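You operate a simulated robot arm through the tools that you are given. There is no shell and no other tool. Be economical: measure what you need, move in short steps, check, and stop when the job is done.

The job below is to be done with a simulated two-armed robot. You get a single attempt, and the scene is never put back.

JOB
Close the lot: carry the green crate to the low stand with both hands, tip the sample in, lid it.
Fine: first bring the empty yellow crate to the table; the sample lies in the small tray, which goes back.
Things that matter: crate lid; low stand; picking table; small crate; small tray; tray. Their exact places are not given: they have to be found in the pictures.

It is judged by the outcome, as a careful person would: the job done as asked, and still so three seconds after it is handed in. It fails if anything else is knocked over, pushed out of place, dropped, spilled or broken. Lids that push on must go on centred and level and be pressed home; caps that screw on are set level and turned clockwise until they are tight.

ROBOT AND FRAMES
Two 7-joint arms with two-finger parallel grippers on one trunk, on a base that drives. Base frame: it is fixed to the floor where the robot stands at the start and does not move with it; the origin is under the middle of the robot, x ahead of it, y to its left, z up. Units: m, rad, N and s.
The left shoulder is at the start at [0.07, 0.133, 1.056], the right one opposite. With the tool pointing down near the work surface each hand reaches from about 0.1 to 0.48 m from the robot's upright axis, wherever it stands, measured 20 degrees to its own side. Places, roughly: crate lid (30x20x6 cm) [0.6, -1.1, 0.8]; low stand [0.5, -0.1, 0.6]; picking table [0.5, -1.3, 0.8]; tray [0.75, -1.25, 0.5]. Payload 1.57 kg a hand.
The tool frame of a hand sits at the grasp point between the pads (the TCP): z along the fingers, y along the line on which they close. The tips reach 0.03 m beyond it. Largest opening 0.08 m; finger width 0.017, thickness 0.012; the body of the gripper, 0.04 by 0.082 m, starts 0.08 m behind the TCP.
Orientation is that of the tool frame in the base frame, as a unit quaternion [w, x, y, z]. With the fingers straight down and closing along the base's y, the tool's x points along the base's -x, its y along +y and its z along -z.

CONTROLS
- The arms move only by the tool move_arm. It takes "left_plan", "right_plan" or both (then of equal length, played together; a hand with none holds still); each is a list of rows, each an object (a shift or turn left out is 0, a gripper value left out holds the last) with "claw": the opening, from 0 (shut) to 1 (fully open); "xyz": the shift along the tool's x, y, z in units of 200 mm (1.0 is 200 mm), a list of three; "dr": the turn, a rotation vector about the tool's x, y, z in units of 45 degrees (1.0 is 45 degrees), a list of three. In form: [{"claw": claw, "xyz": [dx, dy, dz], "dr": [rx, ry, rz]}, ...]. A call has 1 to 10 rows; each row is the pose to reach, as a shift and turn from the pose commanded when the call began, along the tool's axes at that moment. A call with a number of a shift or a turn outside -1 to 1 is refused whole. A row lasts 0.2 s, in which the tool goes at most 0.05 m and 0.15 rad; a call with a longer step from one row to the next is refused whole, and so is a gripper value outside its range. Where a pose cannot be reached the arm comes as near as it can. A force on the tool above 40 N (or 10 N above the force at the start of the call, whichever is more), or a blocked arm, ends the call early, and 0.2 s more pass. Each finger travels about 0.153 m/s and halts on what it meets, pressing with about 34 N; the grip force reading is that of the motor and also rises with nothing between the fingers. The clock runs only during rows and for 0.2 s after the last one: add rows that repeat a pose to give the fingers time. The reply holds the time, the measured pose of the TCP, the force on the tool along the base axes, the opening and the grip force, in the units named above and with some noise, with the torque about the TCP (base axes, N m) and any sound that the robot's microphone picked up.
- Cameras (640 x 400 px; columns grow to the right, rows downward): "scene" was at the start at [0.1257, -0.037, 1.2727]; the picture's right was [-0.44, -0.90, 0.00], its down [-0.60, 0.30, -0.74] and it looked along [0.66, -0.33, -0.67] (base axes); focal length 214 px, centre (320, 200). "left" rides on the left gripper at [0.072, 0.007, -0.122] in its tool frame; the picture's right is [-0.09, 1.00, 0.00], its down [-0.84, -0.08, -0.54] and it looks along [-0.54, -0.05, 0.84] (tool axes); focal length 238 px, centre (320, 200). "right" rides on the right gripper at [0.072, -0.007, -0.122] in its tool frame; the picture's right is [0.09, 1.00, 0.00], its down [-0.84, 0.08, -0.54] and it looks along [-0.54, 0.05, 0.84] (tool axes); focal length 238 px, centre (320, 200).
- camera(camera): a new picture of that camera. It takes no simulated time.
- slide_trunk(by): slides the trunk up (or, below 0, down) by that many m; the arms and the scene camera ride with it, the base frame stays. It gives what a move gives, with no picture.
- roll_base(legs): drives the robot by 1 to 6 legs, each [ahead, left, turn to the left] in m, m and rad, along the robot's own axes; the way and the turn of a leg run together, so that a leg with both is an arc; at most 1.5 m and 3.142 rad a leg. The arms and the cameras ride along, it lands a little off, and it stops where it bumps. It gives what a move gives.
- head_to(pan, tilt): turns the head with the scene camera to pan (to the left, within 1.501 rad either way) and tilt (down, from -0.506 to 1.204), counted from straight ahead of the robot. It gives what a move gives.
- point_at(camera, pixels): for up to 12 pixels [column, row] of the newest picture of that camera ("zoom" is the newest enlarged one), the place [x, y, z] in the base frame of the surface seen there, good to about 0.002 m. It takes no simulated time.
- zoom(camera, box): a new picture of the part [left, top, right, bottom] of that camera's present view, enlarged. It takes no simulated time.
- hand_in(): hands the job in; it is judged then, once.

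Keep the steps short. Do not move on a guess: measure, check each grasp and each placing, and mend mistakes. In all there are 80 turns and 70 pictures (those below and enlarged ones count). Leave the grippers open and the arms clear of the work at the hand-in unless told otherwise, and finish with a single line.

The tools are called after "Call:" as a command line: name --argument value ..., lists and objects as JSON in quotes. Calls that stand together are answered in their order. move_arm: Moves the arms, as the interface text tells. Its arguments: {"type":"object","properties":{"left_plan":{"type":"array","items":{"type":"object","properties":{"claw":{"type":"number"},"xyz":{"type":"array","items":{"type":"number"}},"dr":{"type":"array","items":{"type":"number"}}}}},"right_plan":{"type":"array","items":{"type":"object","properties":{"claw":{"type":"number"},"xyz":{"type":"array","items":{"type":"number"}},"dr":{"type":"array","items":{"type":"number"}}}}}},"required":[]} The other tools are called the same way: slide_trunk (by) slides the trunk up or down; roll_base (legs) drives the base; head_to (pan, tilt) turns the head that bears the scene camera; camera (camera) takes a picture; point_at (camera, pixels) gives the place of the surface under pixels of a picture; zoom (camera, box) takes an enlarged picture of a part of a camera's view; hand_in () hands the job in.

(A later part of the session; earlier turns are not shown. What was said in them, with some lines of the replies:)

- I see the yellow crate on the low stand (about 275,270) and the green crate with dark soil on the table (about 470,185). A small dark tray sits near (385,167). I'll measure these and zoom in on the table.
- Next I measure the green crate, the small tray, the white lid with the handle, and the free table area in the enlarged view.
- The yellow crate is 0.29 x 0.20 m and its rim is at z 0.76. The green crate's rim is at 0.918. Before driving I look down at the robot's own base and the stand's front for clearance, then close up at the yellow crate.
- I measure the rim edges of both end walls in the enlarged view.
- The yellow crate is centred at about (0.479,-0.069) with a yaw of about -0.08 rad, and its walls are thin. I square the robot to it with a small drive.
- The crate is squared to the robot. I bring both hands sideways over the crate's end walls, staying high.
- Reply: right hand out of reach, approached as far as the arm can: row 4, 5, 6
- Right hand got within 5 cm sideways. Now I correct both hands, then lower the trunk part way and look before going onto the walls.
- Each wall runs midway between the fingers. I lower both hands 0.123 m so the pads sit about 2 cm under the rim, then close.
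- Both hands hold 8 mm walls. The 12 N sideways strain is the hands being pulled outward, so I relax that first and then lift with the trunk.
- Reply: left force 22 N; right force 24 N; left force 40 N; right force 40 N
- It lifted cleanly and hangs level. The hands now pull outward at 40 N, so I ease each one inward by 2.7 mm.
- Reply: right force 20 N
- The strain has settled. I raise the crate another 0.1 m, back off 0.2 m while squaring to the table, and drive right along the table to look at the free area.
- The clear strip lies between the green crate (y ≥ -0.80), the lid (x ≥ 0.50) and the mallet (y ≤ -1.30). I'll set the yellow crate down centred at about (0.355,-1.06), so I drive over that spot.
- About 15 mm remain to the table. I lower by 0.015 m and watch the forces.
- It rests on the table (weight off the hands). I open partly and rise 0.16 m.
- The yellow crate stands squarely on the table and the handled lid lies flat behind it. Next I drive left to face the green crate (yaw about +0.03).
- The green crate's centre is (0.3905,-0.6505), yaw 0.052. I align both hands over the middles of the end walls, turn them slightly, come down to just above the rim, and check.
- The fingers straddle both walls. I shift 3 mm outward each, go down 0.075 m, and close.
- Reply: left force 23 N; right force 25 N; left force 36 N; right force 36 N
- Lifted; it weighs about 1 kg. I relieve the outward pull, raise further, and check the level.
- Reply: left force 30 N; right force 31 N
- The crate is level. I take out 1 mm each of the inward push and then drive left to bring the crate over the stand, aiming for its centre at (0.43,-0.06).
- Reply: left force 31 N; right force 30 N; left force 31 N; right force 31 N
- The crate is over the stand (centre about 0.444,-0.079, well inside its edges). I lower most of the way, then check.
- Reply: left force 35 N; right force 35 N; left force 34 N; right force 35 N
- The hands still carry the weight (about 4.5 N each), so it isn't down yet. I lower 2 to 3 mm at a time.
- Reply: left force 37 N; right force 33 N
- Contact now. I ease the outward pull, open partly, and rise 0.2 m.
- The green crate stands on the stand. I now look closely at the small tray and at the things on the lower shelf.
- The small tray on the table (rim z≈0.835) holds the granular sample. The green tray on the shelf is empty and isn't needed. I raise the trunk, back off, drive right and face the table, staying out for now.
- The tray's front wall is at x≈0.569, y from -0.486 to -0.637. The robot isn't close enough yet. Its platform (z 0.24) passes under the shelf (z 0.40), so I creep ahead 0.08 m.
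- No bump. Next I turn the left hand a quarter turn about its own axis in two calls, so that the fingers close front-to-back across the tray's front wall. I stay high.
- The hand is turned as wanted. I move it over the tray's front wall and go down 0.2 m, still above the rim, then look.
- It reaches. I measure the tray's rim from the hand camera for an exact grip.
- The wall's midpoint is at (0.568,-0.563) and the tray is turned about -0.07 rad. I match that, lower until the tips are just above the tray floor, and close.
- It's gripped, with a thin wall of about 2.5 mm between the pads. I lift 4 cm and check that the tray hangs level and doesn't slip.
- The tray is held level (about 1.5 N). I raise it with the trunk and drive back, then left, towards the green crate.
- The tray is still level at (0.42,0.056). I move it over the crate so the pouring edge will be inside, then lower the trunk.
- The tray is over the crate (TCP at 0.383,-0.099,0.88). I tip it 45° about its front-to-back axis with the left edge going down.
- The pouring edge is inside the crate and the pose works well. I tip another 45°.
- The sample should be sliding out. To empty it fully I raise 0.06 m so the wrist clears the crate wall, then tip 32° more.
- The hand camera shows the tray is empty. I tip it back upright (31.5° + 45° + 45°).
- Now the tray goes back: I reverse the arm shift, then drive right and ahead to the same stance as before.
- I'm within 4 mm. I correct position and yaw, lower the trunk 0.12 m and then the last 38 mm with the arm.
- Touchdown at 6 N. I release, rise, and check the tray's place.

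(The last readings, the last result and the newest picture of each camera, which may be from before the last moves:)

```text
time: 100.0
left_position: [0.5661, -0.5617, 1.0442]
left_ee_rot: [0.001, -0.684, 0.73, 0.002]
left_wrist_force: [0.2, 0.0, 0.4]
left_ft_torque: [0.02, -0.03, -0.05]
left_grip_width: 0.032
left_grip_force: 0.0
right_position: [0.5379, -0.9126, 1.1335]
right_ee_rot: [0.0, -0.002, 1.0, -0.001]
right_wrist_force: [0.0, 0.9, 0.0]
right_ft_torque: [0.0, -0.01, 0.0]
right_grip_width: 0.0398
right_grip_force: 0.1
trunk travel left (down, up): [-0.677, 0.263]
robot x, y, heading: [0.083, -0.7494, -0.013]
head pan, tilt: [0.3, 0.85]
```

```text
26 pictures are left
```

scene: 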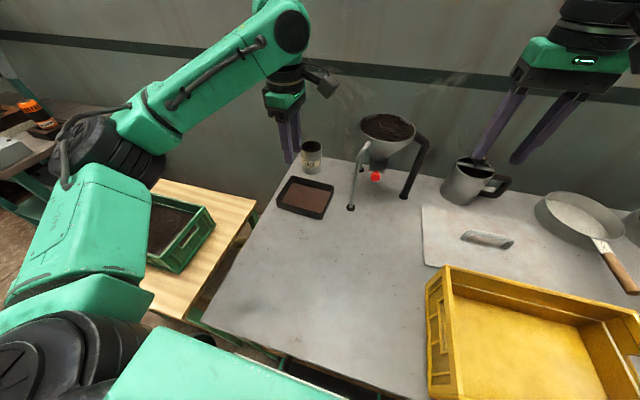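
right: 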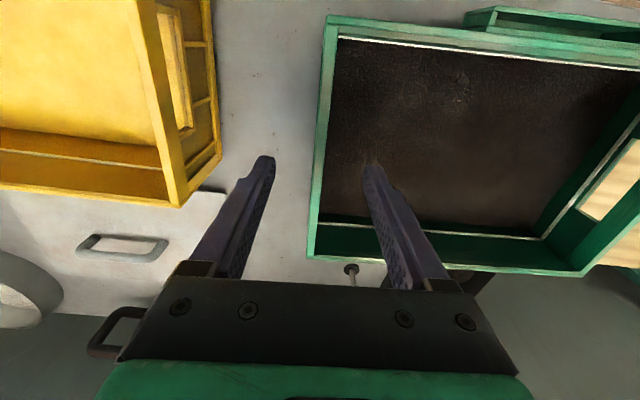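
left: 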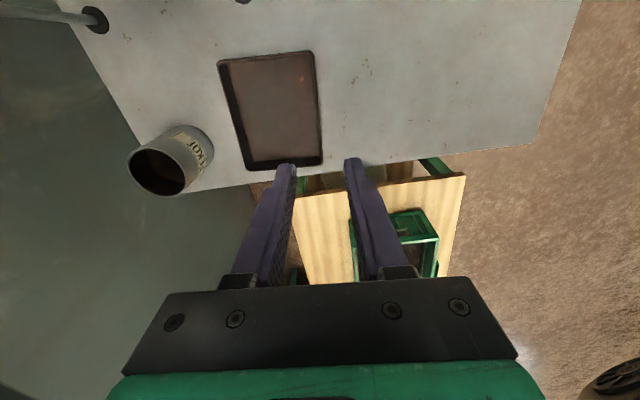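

The tray is back in its old place. Next is the lid: back off, drive right so the left hand faces the lid handle, and take a look from there.

Call:
roll_base --legs '[[-0.1, 0, 0.013], [0, -0.49, 0], [0.1, 0, 0]]'

Call:
head_to --pan 0.2 --tilt 0.95

Call:
camera --camera "scene"

Call:
camera --camera "left"

```text
time: 104.3
left_position: [0.563, -1.0424, 1.0432]
left_ee_rot: [0.002, -0.686, 0.728, 0.0]
left_wrist_force: [-0.4, -0.3, -0.1]
left_ft_torque: [0.01, 0.01, 0.01]
left_grip_width: 0.0319
left_grip_force: 0.0
right_position: [0.5388, -1.3922, 1.1343]
right_ee_rot: [0.0, -0.007, 1.0, -0.002]
right_wrist_force: [0.4, -0.1, 0.2]
right_ft_torque: [0.01, 0.03, -0.03]
right_grip_width: 0.04
right_grip_force: 0.0
trunk travel left (down, up): [-0.677, 0.263]
robot x, y, heading: [0.0862, -1.2323, -0.007]
head pan, tilt: [0.3, 0.85]
```

```text
time: 105.0
left_position: [0.5662, -1.0423, 1.0429]
left_ee_rot: [0.002, -0.686, 0.728, 0.001]
left_wrist_force: [0.2, 1.0, 0.1]
left_ft_torque: [-0.01, 0.0, 0.01]
left_grip_width: 0.0317
left_grip_force: 0.3
right_position: [0.5387, -1.3926, 1.1342]
right_ee_rot: [-0.001, -0.007, 1.0, -0.002]
right_wrist_force: [1.1, -0.1, -0.5]
right_ft_torque: [0.0, -0.01, 0.0]
right_grip_width: 0.0399
right_grip_force: 0.0
trunk travel left (down, up): [-0.677, 0.263]
robot x, y, heading: [0.0804, -1.2323, -0.006]
head pan, tilt: [0.201, 0.949]
```

```text
25 pictures are left
```

scene: 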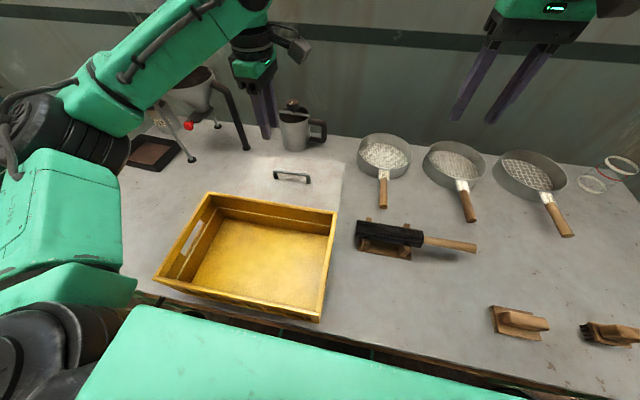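

```text
24 pictures are left
```

left: 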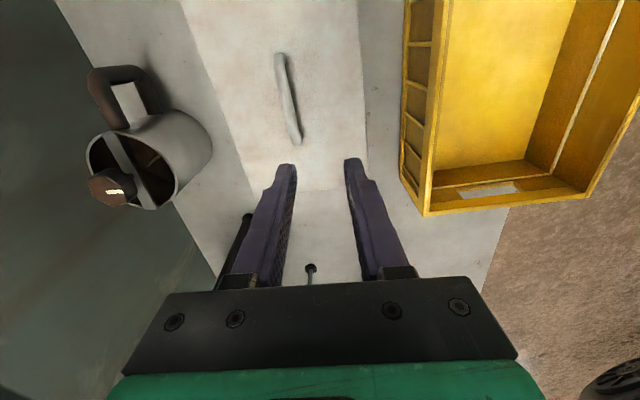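

I measure the lid edges and handle bar from the left hand camera.

Call:
point_at --camera "left" --pixels '[[280, 56], [288, 98], [296, 140], [283, 98], [292, 98], [360, 40], [364, 120], [365, 180], [195, 35], [222, 120], [320, 186], [330, 100]]'

Call:
zoom --camera "left" --box '[160, 0, 400, 200]'

```text
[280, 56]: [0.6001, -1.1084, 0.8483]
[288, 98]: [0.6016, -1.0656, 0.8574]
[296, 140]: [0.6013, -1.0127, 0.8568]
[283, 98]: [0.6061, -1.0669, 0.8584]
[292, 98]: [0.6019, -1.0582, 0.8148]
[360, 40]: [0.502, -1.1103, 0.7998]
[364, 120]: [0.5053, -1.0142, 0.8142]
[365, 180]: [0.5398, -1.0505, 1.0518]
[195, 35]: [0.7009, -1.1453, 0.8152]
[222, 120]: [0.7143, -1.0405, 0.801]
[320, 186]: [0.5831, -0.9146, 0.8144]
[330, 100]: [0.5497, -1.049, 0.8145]
```

```text
2.00 times, centred on (280, 100) of left
```

zoom: 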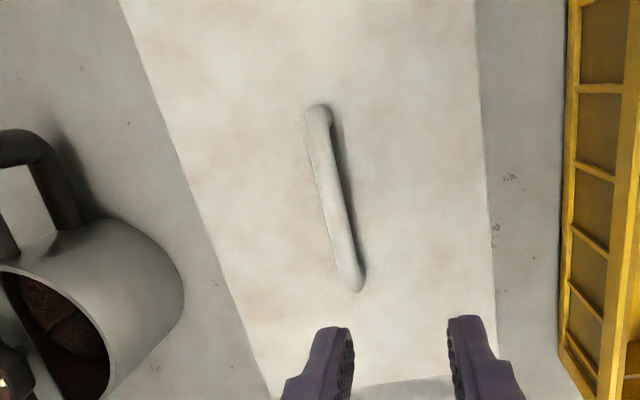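

Call:
point_at --camera "zoom" --pixels '[[474, 30], [484, 200], [491, 300], [130, 15], [196, 200], [258, 370], [420, 374], [300, 392], [317, 108], [350, 285], [335, 200], [344, 240]]'

```text
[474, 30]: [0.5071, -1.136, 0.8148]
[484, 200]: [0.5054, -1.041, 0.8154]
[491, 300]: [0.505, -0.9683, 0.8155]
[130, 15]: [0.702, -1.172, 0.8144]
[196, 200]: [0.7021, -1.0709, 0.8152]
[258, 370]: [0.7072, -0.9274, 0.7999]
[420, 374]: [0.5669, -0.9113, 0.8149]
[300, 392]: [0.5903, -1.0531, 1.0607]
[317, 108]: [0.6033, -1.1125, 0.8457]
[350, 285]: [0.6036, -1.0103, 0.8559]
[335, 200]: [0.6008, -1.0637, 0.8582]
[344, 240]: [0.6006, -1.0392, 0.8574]
```

The lid is square (yaw about +0.01), centred at (0.603,-1.06). Its handle bar runs along y at x=0.602 with the top at z=0.858. I align the hand over the bar and go part way down.

Call:
move_arm --left_plan '[{"claw": 0.45, "xyz": [0.04, -0.09, 0.0], "dr": [0, 0, -0.09]}, {"xyz": [0.08, -0.185, 0.1], "dr": [0, 0, -0.09]}, {"xyz": [0.08, -0.185, 0.3], "dr": [0, 0, -0.09]}, {"xyz": [0.08, -0.185, 0.5], "dr": [0, 0, -0.09]}, {"xyz": [0.08, -0.185, 0.7], "dr": [0, 0, -0.09]}, {"xyz": [0.08, -0.185, 0.7], "dr": [0, 0, -0.09]}]'

Call:
camera --camera "left"

```text
time: 106.4
left_position: [0.6033, -1.0609, 0.9042]
left_ee_rot: [-0.001, 0.712, -0.703, -0.001]
left_wrist_force: [-1.1, -0.3, -0.1]
left_ft_torque: [0.04, -0.04, 0.0]
left_grip_width: 0.0361
left_grip_force: 0.0
right_position: [0.539, -1.3926, 1.134]
right_ee_rot: [0.0, -0.008, 1.0, -0.001]
right_wrist_force: [0.0, -0.3, 0.2]
right_ft_torque: [-0.05, -0.01, 0.02]
right_grip_width: 0.0397
right_grip_force: 0.1
trunk travel left (down, up): [-0.677, 0.263]
robot x, y, heading: [0.0854, -1.2332, -0.006]
head pan, tilt: [0.201, 0.949]
```

```text
22 pictures are left
```

left: 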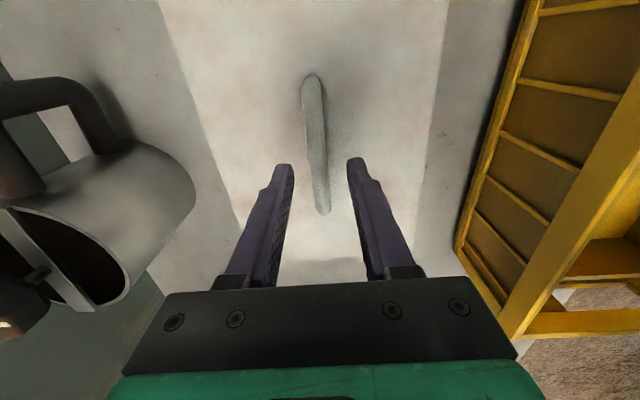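

The bar sits between the fingers. I go down the last 54 mm and close.

Call:
move_arm --left_plan '[{"xyz": [0, 0, 0.12]}, {"xyz": [0, 0, 0.24]}, {"xyz": [0, 0, 0.27]}, {"xyz": [0, 0, 0.27]}, {"claw": 0, "xyz": [0, 0, 0.27]}, {"xyz": [0, 0, 0.27]}, {"xyz": [0, 0, 0.27]}]'

Call:
move_arm --left_plan '[{"xyz": [0, 0, -0.05]}, {"xyz": [0, 0, -0.1]}, {"xyz": [0, 0, -0.15]}, {"xyz": [0, 0, -0.2]}, {"xyz": [0, 0, -0.2]}]'

Call:
camera --camera "scene"

```text
time: 108.0
left_position: [0.6028, -1.061, 0.8486]
left_ee_rot: [-0.001, 0.712, -0.702, -0.002]
left_wrist_force: [0.0, 0.6, 0.7]
left_ft_torque: [-0.01, -0.01, 0.07]
left_grip_width: 0.0135
left_grip_force: 29.8
right_position: [0.5376, -1.3923, 1.1328]
right_ee_rot: [0.0, -0.007, 1.0, 0.0]
right_wrist_force: [0.1, -0.2, 0.1]
right_ft_torque: [-0.05, 0.01, 0.0]
right_grip_width: 0.0399
right_grip_force: 0.1
trunk travel left (down, up): [-0.677, 0.263]
robot x, y, heading: [0.0848, -1.2327, -0.009]
head pan, tilt: [0.201, 0.949]
```

```text
time: 109.2
left_position: [0.6016, -1.0605, 0.8901]
left_ee_rot: [-0.002, 0.712, -0.702, -0.001]
left_wrist_force: [-0.4, 0.0, -1.1]
left_ft_torque: [-0.01, 0.0, -0.04]
left_grip_width: 0.0132
left_grip_force: 30.3
right_position: [0.5384, -1.3915, 1.1339]
right_ee_rot: [0.0, -0.007, 1.0, -0.002]
right_wrist_force: [-0.3, 0.0, 0.1]
right_ft_torque: [-0.01, -0.02, -0.01]
right_grip_width: 0.0401
right_grip_force: 0.1
trunk travel left (down, up): [-0.677, 0.263]
robot x, y, heading: [0.0818, -1.236, -0.003]
head pan, tilt: [0.201, 0.949]
```

```text
21 pictures are left
```

scene: 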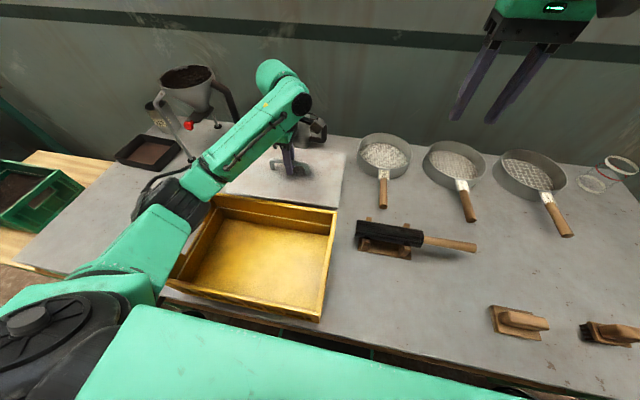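

The lid is held at its middle (13 mm bar). I raise the trunk 0.16 m, back off 0.16 m and drive left to the stand.

Call:
slide_trunk --by 0.16

Call:
roll_base --legs '[[-0.16, 0, 0.004], [0, 0.976, 0]]'

Call:
head_to --pan 0.2 --tilt 1.05

Call:
camera --camera "scene"

```text
time: 111.0
left_position: [0.6005, -1.0591, 1.0502]
left_ee_rot: [-0.001, 0.712, -0.702, -0.001]
left_wrist_force: [-0.6, 0.2, -1.1]
left_ft_torque: [-0.01, -0.03, -0.01]
left_grip_width: 0.0134
left_grip_force: 29.8
right_position: [0.5383, -1.392, 1.2936]
right_ee_rot: [0.001, -0.008, 1.0, -0.001]
right_wrist_force: [0.2, -0.2, 0.4]
right_ft_torque: [0.04, -0.01, 0.0]
right_grip_width: 0.0403
right_grip_force: 0.0
trunk travel left (down, up): [-0.837, 0.103]
robot x, y, heading: [0.0843, -1.2331, -0.003]
head pan, tilt: [0.201, 0.949]
```

```text
time: 117.2
left_position: [0.4506, -0.0797, 1.0495]
left_ee_rot: [0.0, 0.711, -0.703, -0.002]
left_wrist_force: [-0.1, -0.2, -1.6]
left_ft_torque: [0.01, 0.0, 0.03]
left_grip_width: 0.0132
left_grip_force: 29.9
right_position: [0.3884, -0.4129, 1.293]
right_ee_rot: [0.0, -0.006, 1.0, 0.0]
right_wrist_force: [0.5, 0.2, -0.3]
right_ft_torque: [-0.01, 0.01, 0.0]
right_grip_width: 0.04
right_grip_force: 0.0
trunk travel left (down, up): [-0.837, 0.103]
robot x, y, heading: [-0.0675, -0.254, -0.012]
head pan, tilt: [0.201, 0.949]
```

```text
time: 117.8
left_position: [0.4503, -0.0812, 1.0498]
left_ee_rot: [-0.001, 0.71, -0.704, -0.001]
left_wrist_force: [0.1, -0.8, -1.0]
left_ft_torque: [-0.01, -0.02, 0.03]
left_grip_width: 0.0129
left_grip_force: 30.0
right_position: [0.387, -0.4137, 1.2941]
right_ee_rot: [0.0, -0.005, 1.0, -0.002]
right_wrist_force: [0.2, 0.3, 0.1]
right_ft_torque: [0.0, -0.01, -0.01]
right_grip_width: 0.0399
right_grip_force: 0.0
trunk travel left (down, up): [-0.837, 0.103]
robot x, y, heading: [-0.0632, -0.2541, -0.012]
head pan, tilt: [0.201, 1.051]
```

```text
20 pictures are left
```

scene: 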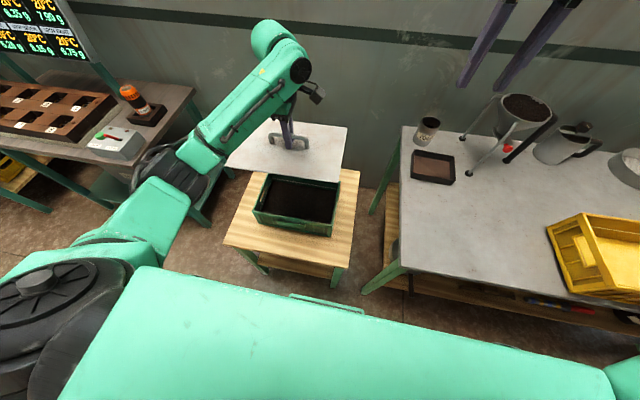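

I measure the crate rim and the lid together in an enlarged view.

Call:
zoom --camera "scene" --box '[215, 110, 375, 250]'

```text
2.86 times, centred on (295, 180) of scene
```

zoom: 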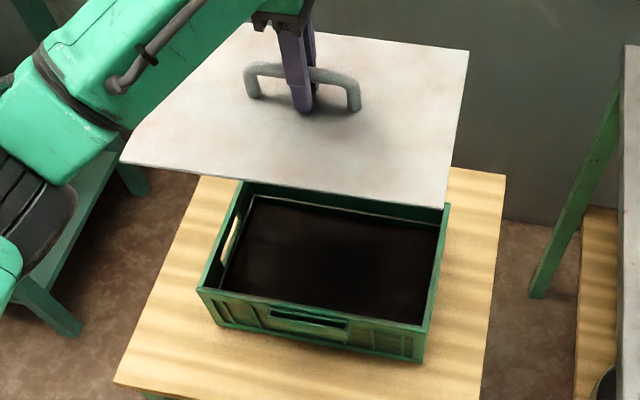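

Call:
point_at --camera "zoom" --pixels '[[199, 290], [424, 329], [310, 308], [215, 250], [232, 205], [446, 210], [436, 270], [122, 160], [447, 207], [467, 52], [290, 183], [460, 110]]'

```text
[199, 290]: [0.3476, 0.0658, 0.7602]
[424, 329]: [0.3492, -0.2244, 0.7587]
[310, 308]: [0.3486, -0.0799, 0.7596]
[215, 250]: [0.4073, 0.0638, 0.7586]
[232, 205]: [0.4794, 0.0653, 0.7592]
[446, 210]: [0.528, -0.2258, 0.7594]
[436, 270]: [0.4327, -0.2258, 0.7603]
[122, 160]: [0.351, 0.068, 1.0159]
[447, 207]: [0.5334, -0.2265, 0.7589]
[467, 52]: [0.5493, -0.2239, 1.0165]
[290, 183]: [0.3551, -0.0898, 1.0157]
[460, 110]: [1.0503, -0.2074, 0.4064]
```

The lid is centred on the hand, and the crate's centre is about (0.444,-0.080) with yaw about 0.005. I shift 6 mm back and lower to about 2 cm above the rim, then compare edges.

Call:
move_arm --left_plan '[{"xyz": [-0.005, 0.0315, 0]}, {"xyz": [-0.005, 0.0315, 0]}]'

Call:
slide_trunk --by -0.215

Call:
zoom --camera "scene" --box '[215, 110, 375, 250]'

```text
time: 118.4
left_position: [0.4447, -0.0803, 1.0501]
left_ee_rot: [-0.002, 0.711, -0.703, -0.002]
left_wrist_force: [0.3, 0.2, -0.9]
left_ft_torque: [0.0, 0.02, 0.0]
left_grip_width: 0.0134
left_grip_force: 30.0
right_position: [0.3876, -0.4133, 1.2927]
right_ee_rot: [0.0, -0.005, 1.0, -0.001]
right_wrist_force: [-0.8, 0.0, -0.2]
right_ft_torque: [-0.02, 0.04, 0.0]
right_grip_width: 0.04
right_grip_force: 0.0
trunk travel left (down, up): [-0.837, 0.103]
robot x, y, heading: [-0.0652, -0.2526, -0.009]
head pan, tilt: [0.201, 1.051]
```

```text
time: 120.7
left_position: [0.4452, -0.081, 0.8357]
left_ee_rot: [-0.002, 0.711, -0.703, -0.002]
left_wrist_force: [-0.4, 1.6, -1.0]
left_ft_torque: [0.0, 0.0, -0.04]
left_grip_width: 0.0133
left_grip_force: 30.1
right_position: [0.3876, -0.4136, 1.0787]
right_ee_rot: [0.0, -0.005, 1.0, -0.002]
right_wrist_force: [-0.3, 0.6, 0.5]
right_ft_torque: [-0.03, 0.0, 0.0]
right_grip_width: 0.0399
right_grip_force: 0.2
trunk travel left (down, up): [-0.622, 0.318]
robot x, y, heading: [-0.0704, -0.2534, -0.009]
head pan, tilt: [0.201, 1.051]
```

```text
2.86 times, centred on (295, 180) of scene
```

zoom: 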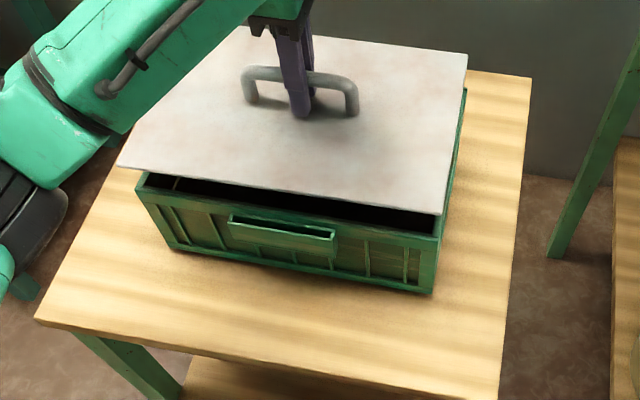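

Call:
point_at --camera "zoom" --pixels '[[121, 164], [200, 177], [280, 189], [360, 201], [438, 211], [465, 60], [452, 140], [142, 180], [150, 185], [250, 207], [340, 225], [436, 238]]'

Call:
camera --camera "left"

```text
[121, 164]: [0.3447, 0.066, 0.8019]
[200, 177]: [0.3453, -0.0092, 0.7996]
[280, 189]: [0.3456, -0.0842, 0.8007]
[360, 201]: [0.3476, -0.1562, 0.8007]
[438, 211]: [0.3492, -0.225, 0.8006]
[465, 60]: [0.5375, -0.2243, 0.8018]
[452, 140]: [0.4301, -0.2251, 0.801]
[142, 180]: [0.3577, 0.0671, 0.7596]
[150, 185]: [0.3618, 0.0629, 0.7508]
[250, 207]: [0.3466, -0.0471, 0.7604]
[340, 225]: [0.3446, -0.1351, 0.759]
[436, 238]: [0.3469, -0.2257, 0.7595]
```

```text
17 pictures are left
```

left: 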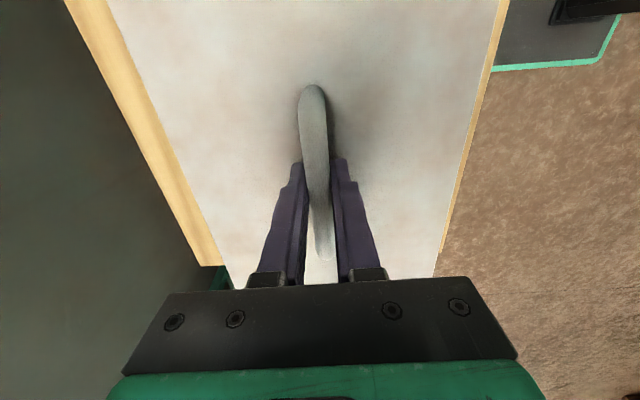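

The lid is level and centred within 1 mm, but is yawed about +0.012 relative to the crate. I take that out and lower in small steps until it touches.

Call:
move_arm --left_plan '[{"dr": [0, 0, 0.015]}, {"xyz": [0, 0, 0.05], "dr": [0, 0, 0.015]}, {"xyz": [0, 0, 0.1], "dr": [0, 0, 0.015]}, {"xyz": [0, 0, 0.12], "dr": [0, 0, 0.015]}, {"xyz": [0, 0, 0.12], "dr": [0, 0, 0.015]}]'

Call:
zoom --camera "scene" --box '[215, 110, 375, 250]'

```text
time: 121.9
left_position: [0.4443, -0.0806, 0.8138]
left_ee_rot: [0.001, -0.707, 0.707, 0.002]
left_wrist_force: [0.7, -0.1, -2.2]
left_ft_torque: [0.06, -0.02, 0.0]
left_grip_width: 0.0132
left_grip_force: 29.8
right_position: [0.3881, -0.4132, 1.0787]
right_ee_rot: [0.0, -0.004, 1.0, -0.001]
right_wrist_force: [-0.7, 0.4, -1.0]
right_ft_torque: [0.04, 0.04, 0.01]
right_grip_width: 0.04
right_grip_force: 0.1
trunk travel left (down, up): [-0.622, 0.318]
robot x, y, heading: [-0.0693, -0.2537, -0.007]
head pan, tilt: [0.201, 1.051]
```

```text
2.86 times, centred on (295, 180) of scene
```

zoom: 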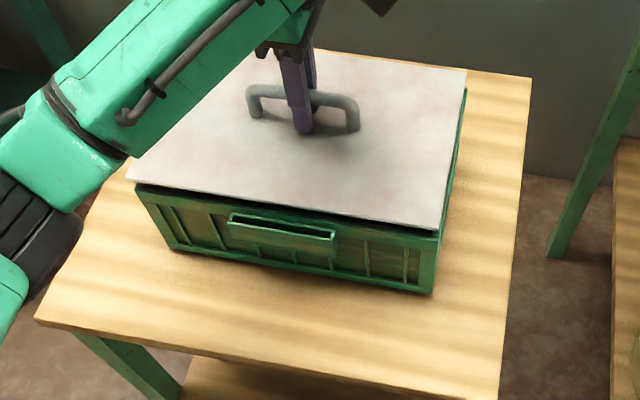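

It's well aligned and not touching yet. I lower slowly 14 mm more.

Call:
move_arm --left_plan '[{"xyz": [0, 0, 0.02]}, {"xyz": [0, 0, 0.035]}, {"xyz": [0, 0, 0.05]}, {"xyz": [0, 0, 0.06]}, {"xyz": [0, 0, 0.07]}, {"xyz": [0, 0, 0.07]}]'

Call:
zoom --camera "scene" --box '[215, 110, 375, 250]'

```text
time: 123.3
left_position: [0.4446, -0.0799, 0.7996]
left_ee_rot: [0.003, -0.706, 0.708, 0.0]
left_wrist_force: [0.8, -4.0, 7.0]
left_ft_torque: [0.02, 0.05, -0.09]
left_grip_width: 0.0132
left_grip_force: 30.1
right_position: [0.3865, -0.4154, 1.0796]
right_ee_rot: [0.001, -0.006, 1.0, -0.001]
right_wrist_force: [1.1, -0.2, -0.8]
right_ft_torque: [0.01, 0.01, 0.01]
right_grip_width: 0.0399
right_grip_force: 0.1
trunk travel left (down, up): [-0.622, 0.318]
robot x, y, heading: [-0.0676, -0.2545, -0.012]
head pan, tilt: [0.201, 1.051]
```

```text
2.86 times, centred on (295, 180) of scene
```

zoom: 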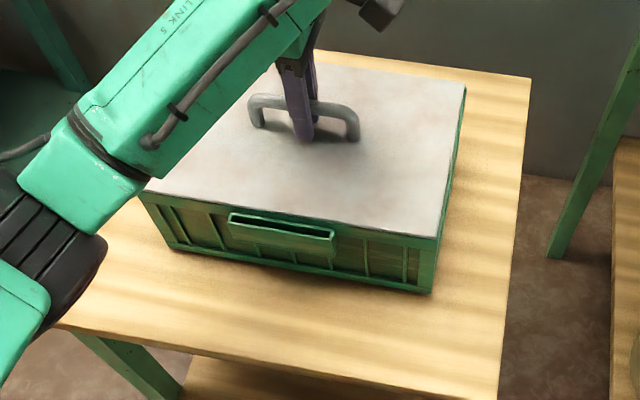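

The lid has entered the crate (7 N). I measure its height at the corners, then press further down.

Call:
point_at --camera "zoom" --pixels '[[150, 192], [200, 202], [280, 215], [436, 232], [460, 90], [400, 150], [230, 160], [350, 90], [144, 193], [280, 220], [437, 238], [320, 180]]'

Call:
move_arm --left_plan '[{"xyz": [0, 0, 0.015]}, {"xyz": [0, 0, 0.03]}, {"xyz": [0, 0, 0.045]}, {"xyz": [0, 0, 0.06]}, {"xyz": [0, 0, 0.06]}]'

```text
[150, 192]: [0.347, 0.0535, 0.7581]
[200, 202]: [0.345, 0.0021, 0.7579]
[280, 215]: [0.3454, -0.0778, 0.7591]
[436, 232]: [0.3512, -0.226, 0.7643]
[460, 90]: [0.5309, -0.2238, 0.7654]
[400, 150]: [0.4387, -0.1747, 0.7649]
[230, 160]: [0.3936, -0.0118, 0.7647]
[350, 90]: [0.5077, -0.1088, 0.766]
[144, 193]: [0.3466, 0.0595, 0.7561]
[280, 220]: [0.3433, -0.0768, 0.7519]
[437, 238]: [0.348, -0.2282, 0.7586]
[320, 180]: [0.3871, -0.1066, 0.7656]
```

```text
time: 124.1
left_position: [0.4456, -0.0803, 0.7944]
left_ee_rot: [0.006, -0.707, 0.707, -0.003]
left_wrist_force: [-5.3, -0.7, 17.1]
left_ft_torque: [0.09, 0.28, -0.17]
left_grip_width: 0.013
left_grip_force: 29.7
right_position: [0.3843, -0.4144, 1.079]
right_ee_rot: [0.001, -0.006, 1.0, -0.001]
right_wrist_force: [0.7, 0.4, -0.1]
right_ft_torque: [0.04, 0.04, -0.04]
right_grip_width: 0.0401
right_grip_force: 0.0
trunk travel left (down, up): [-0.622, 0.318]
robot x, y, heading: [-0.0673, -0.2506, -0.007]
head pan, tilt: [0.201, 1.051]
stopped in row 4 (left hand): the force on the tool passed its limit at 42 N (the readings are from after the stop); the commanded pose is now the measured one
```

The press reached 42 N and moved about 5 mm. I check the lid's height again.

Call:
zoom --camera "scene" --box '[215, 110, 375, 250]'

Call:
point_at --camera "zoom" --pixels '[[200, 195], [280, 210], [430, 228], [460, 95], [400, 150], [230, 160], [350, 90], [280, 150], [410, 210], [370, 85], [320, 180], [437, 236]]'

```text
2.86 times, centred on (295, 180) of scene
```

zoom: 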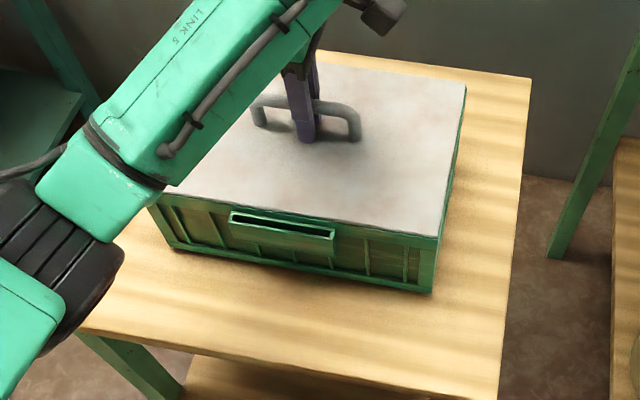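

```text
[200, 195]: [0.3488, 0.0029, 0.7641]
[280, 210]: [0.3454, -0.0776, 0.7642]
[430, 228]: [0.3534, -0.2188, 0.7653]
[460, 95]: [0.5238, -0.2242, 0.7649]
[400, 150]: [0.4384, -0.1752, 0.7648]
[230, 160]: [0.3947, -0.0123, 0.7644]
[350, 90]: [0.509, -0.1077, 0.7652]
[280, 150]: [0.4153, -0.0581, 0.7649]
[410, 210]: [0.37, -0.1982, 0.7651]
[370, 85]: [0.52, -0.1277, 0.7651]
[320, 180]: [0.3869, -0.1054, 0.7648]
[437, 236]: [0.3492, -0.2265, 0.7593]
```

The lid top is at z 0.765 at every sampled point, level and 5 mm above the rim, and the 42 N press didn't change it. So it's seated. I release, rise, and look at the result.

Call:
move_arm --left_plan '[{"claw": 0.5}, {"claw": 0.5}, {"claw": 0.5, "xyz": [0, 0, -0.1]}, {"xyz": [0, 0, -0.25]}, {"xyz": [0, 0, -0.45]}, {"xyz": [0, 0, -0.65]}, {"xyz": [0, 0, -0.85]}, {"xyz": [0, 0, -1.0]}]'

Call:
camera --camera "scene"

Call:
camera --camera "left"

```text
time: 125.9
left_position: [0.4446, -0.0796, 0.9913]
left_ee_rot: [-0.003, 0.708, -0.706, 0.0]
left_wrist_force: [0.5, 0.6, -0.1]
left_ft_torque: [-0.03, -0.01, -0.03]
left_grip_width: 0.0399
left_grip_force: 0.0
right_position: [0.3873, -0.4134, 1.0782]
right_ee_rot: [0.0, -0.007, 1.0, -0.001]
right_wrist_force: [-0.3, 0.1, -0.3]
right_ft_torque: [-0.01, -0.05, -0.01]
right_grip_width: 0.0398
right_grip_force: 0.1
trunk travel left (down, up): [-0.622, 0.318]
robot x, y, heading: [-0.0642, -0.254, -0.01]
head pan, tilt: [0.201, 1.051]
```

```text
13 pictures are left
```

scene: 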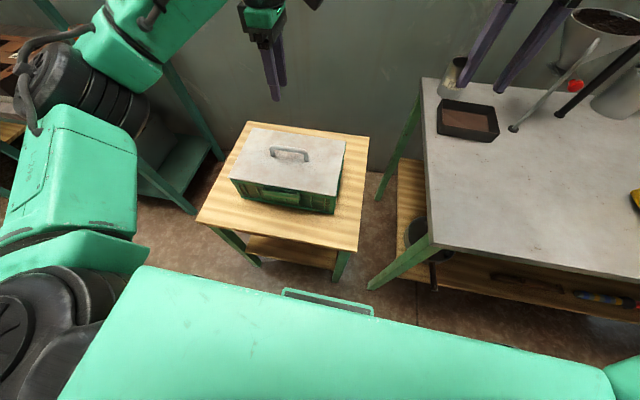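

```text
12 pictures are left
```

left: 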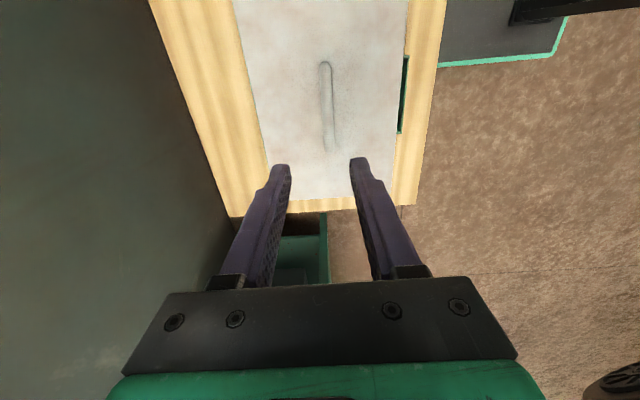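

Call:
zoom --camera "scene" --box '[215, 110, 365, 225]'

```text
3.48 times, centred on (290, 168) of scene
```

zoom: 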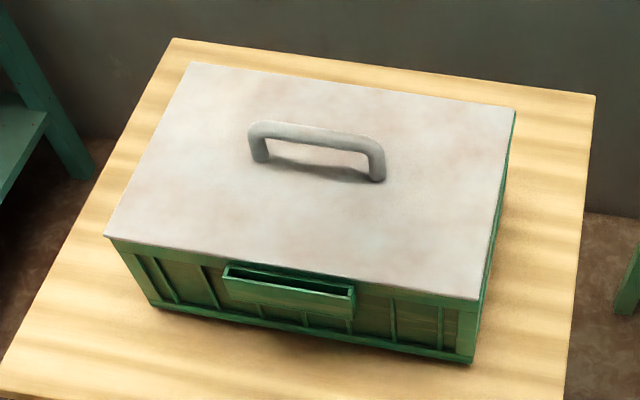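

Call:
point_at --camera "zoom" --pixels '[[110, 233], [195, 70], [508, 112], [475, 293], [290, 260], [350, 90], [150, 150], [490, 200], [112, 243], [472, 303], [512, 125], [155, 305]]'

```text
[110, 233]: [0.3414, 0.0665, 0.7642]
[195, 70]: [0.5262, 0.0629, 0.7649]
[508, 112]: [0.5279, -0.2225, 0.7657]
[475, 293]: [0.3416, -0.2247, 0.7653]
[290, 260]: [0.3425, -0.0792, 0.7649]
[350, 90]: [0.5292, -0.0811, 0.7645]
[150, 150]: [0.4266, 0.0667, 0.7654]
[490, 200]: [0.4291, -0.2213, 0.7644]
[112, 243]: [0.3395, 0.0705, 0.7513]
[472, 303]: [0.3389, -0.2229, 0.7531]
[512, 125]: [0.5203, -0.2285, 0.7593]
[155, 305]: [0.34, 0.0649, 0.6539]
```

The lid is on, level within 1 mm and centred. I open both grippers, raise and back off so the arms are clear, then take a last look at everything.

Call:
move_arm --left_plan '[{"claw": 1}, {"claw": 1}]' --right_plan '[{"claw": 1}, {"claw": 1}]'

Call:
slide_trunk --by 0.1

Call:
roll_base --legs '[[-0.25, 0, 0]]'

Call:
head_to --pan -0.5 --tilt 0.7

Call:
camera --camera "scene"

```text
time: 126.5
left_position: [0.4459, -0.0796, 0.9915]
left_ee_rot: [0.004, -0.706, 0.708, -0.001]
left_wrist_force: [-0.5, -0.4, 0.2]
left_ft_torque: [0.0, -0.01, 0.0]
left_grip_width: 0.08
left_grip_force: 0.0
right_position: [0.3876, -0.414, 1.0787]
right_ee_rot: [0.0, -0.007, 1.0, -0.002]
right_wrist_force: [-0.4, 0.1, -0.2]
right_ft_torque: [0.02, -0.03, 0.02]
right_grip_width: 0.08
right_grip_force: 0.1
trunk travel left (down, up): [-0.622, 0.318]
robot x, y, heading: [-0.0668, -0.2522, -0.013]
head pan, tilt: [0.201, 1.051]
```

```text
time: 127.9
left_position: [0.4456, -0.0789, 1.0921]
left_ee_rot: [-0.003, 0.707, -0.707, 0.001]
left_wrist_force: [-0.3, -0.2, -0.5]
left_ft_torque: [-0.01, 0.01, -0.04]
left_grip_width: 0.0799
left_grip_force: 0.0
right_position: [0.3889, -0.4123, 1.1775]
right_ee_rot: [0.0, -0.006, 1.0, -0.002]
right_wrist_force: [0.5, 0.8, 0.2]
right_ft_torque: [0.02, 0.02, 0.02]
right_grip_width: 0.0798
right_grip_force: 0.0
trunk travel left (down, up): [-0.722, 0.218]
robot x, y, heading: [-0.0692, -0.255, -0.011]
head pan, tilt: [0.201, 1.051]
```

```text
time: 129.7
left_position: [0.1997, -0.0825, 1.0911]
left_ee_rot: [0.003, -0.703, 0.711, -0.001]
left_wrist_force: [0.3, 0.5, -0.3]
left_ft_torque: [0.01, 0.01, -0.04]
left_grip_width: 0.08
left_grip_force: 0.0
right_position: [0.1368, -0.4153, 1.179]
right_ee_rot: [-0.001, 0.002, 1.0, -0.002]
right_wrist_force: [0.8, 1.2, 0.1]
right_ft_torque: [0.04, 0.0, -0.03]
right_grip_width: 0.0797
right_grip_force: 0.1
trunk travel left (down, up): [-0.722, 0.218]
robot x, y, heading: [-0.3184, -0.25, -0.027]
head pan, tilt: [0.201, 1.051]
```

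```text
time: 130.8
left_position: [0.1988, -0.0816, 1.0921]
left_ee_rot: [0.004, -0.703, 0.712, -0.001]
left_wrist_force: [0.2, 0.5, -0.2]
left_ft_torque: [-0.02, 0.04, 0.01]
left_grip_width: 0.0799
left_grip_force: 0.1
right_position: [0.1357, -0.4161, 1.1793]
right_ee_rot: [0.0, 0.0, 1.0, -0.002]
right_wrist_force: [-1.0, 0.3, -0.4]
right_ft_torque: [-0.02, 0.03, 0.0]
right_grip_width: 0.0804
right_grip_force: 0.1
trunk travel left (down, up): [-0.722, 0.218]
robot x, y, heading: [-0.317, -0.2486, -0.021]
head pan, tilt: [-0.499, 0.7]
```

```text
10 pictures are left
```

scene: 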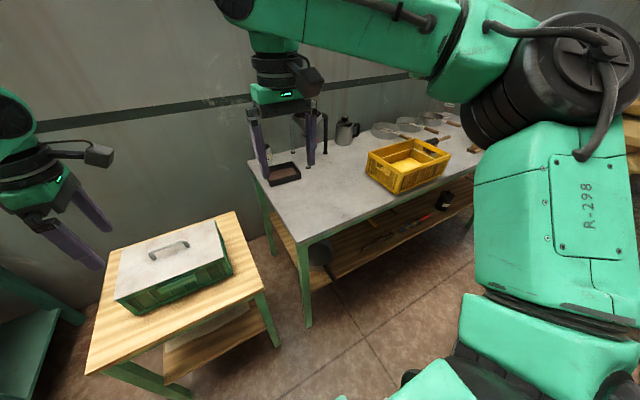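

Everything is in place: the lidded green crate is on the stand, the yellow crate is on the table, and the small tray is empty and back in its spot. The grippers are open and the arms are clear, so I hand in.

Call:
hand_in

```text
The job is handed in.
```

The yellow crate is on the picking table, and the green crate is on the low stand with the sample tipped in and the lid pressed on level; the small tray is empty and back in its place.
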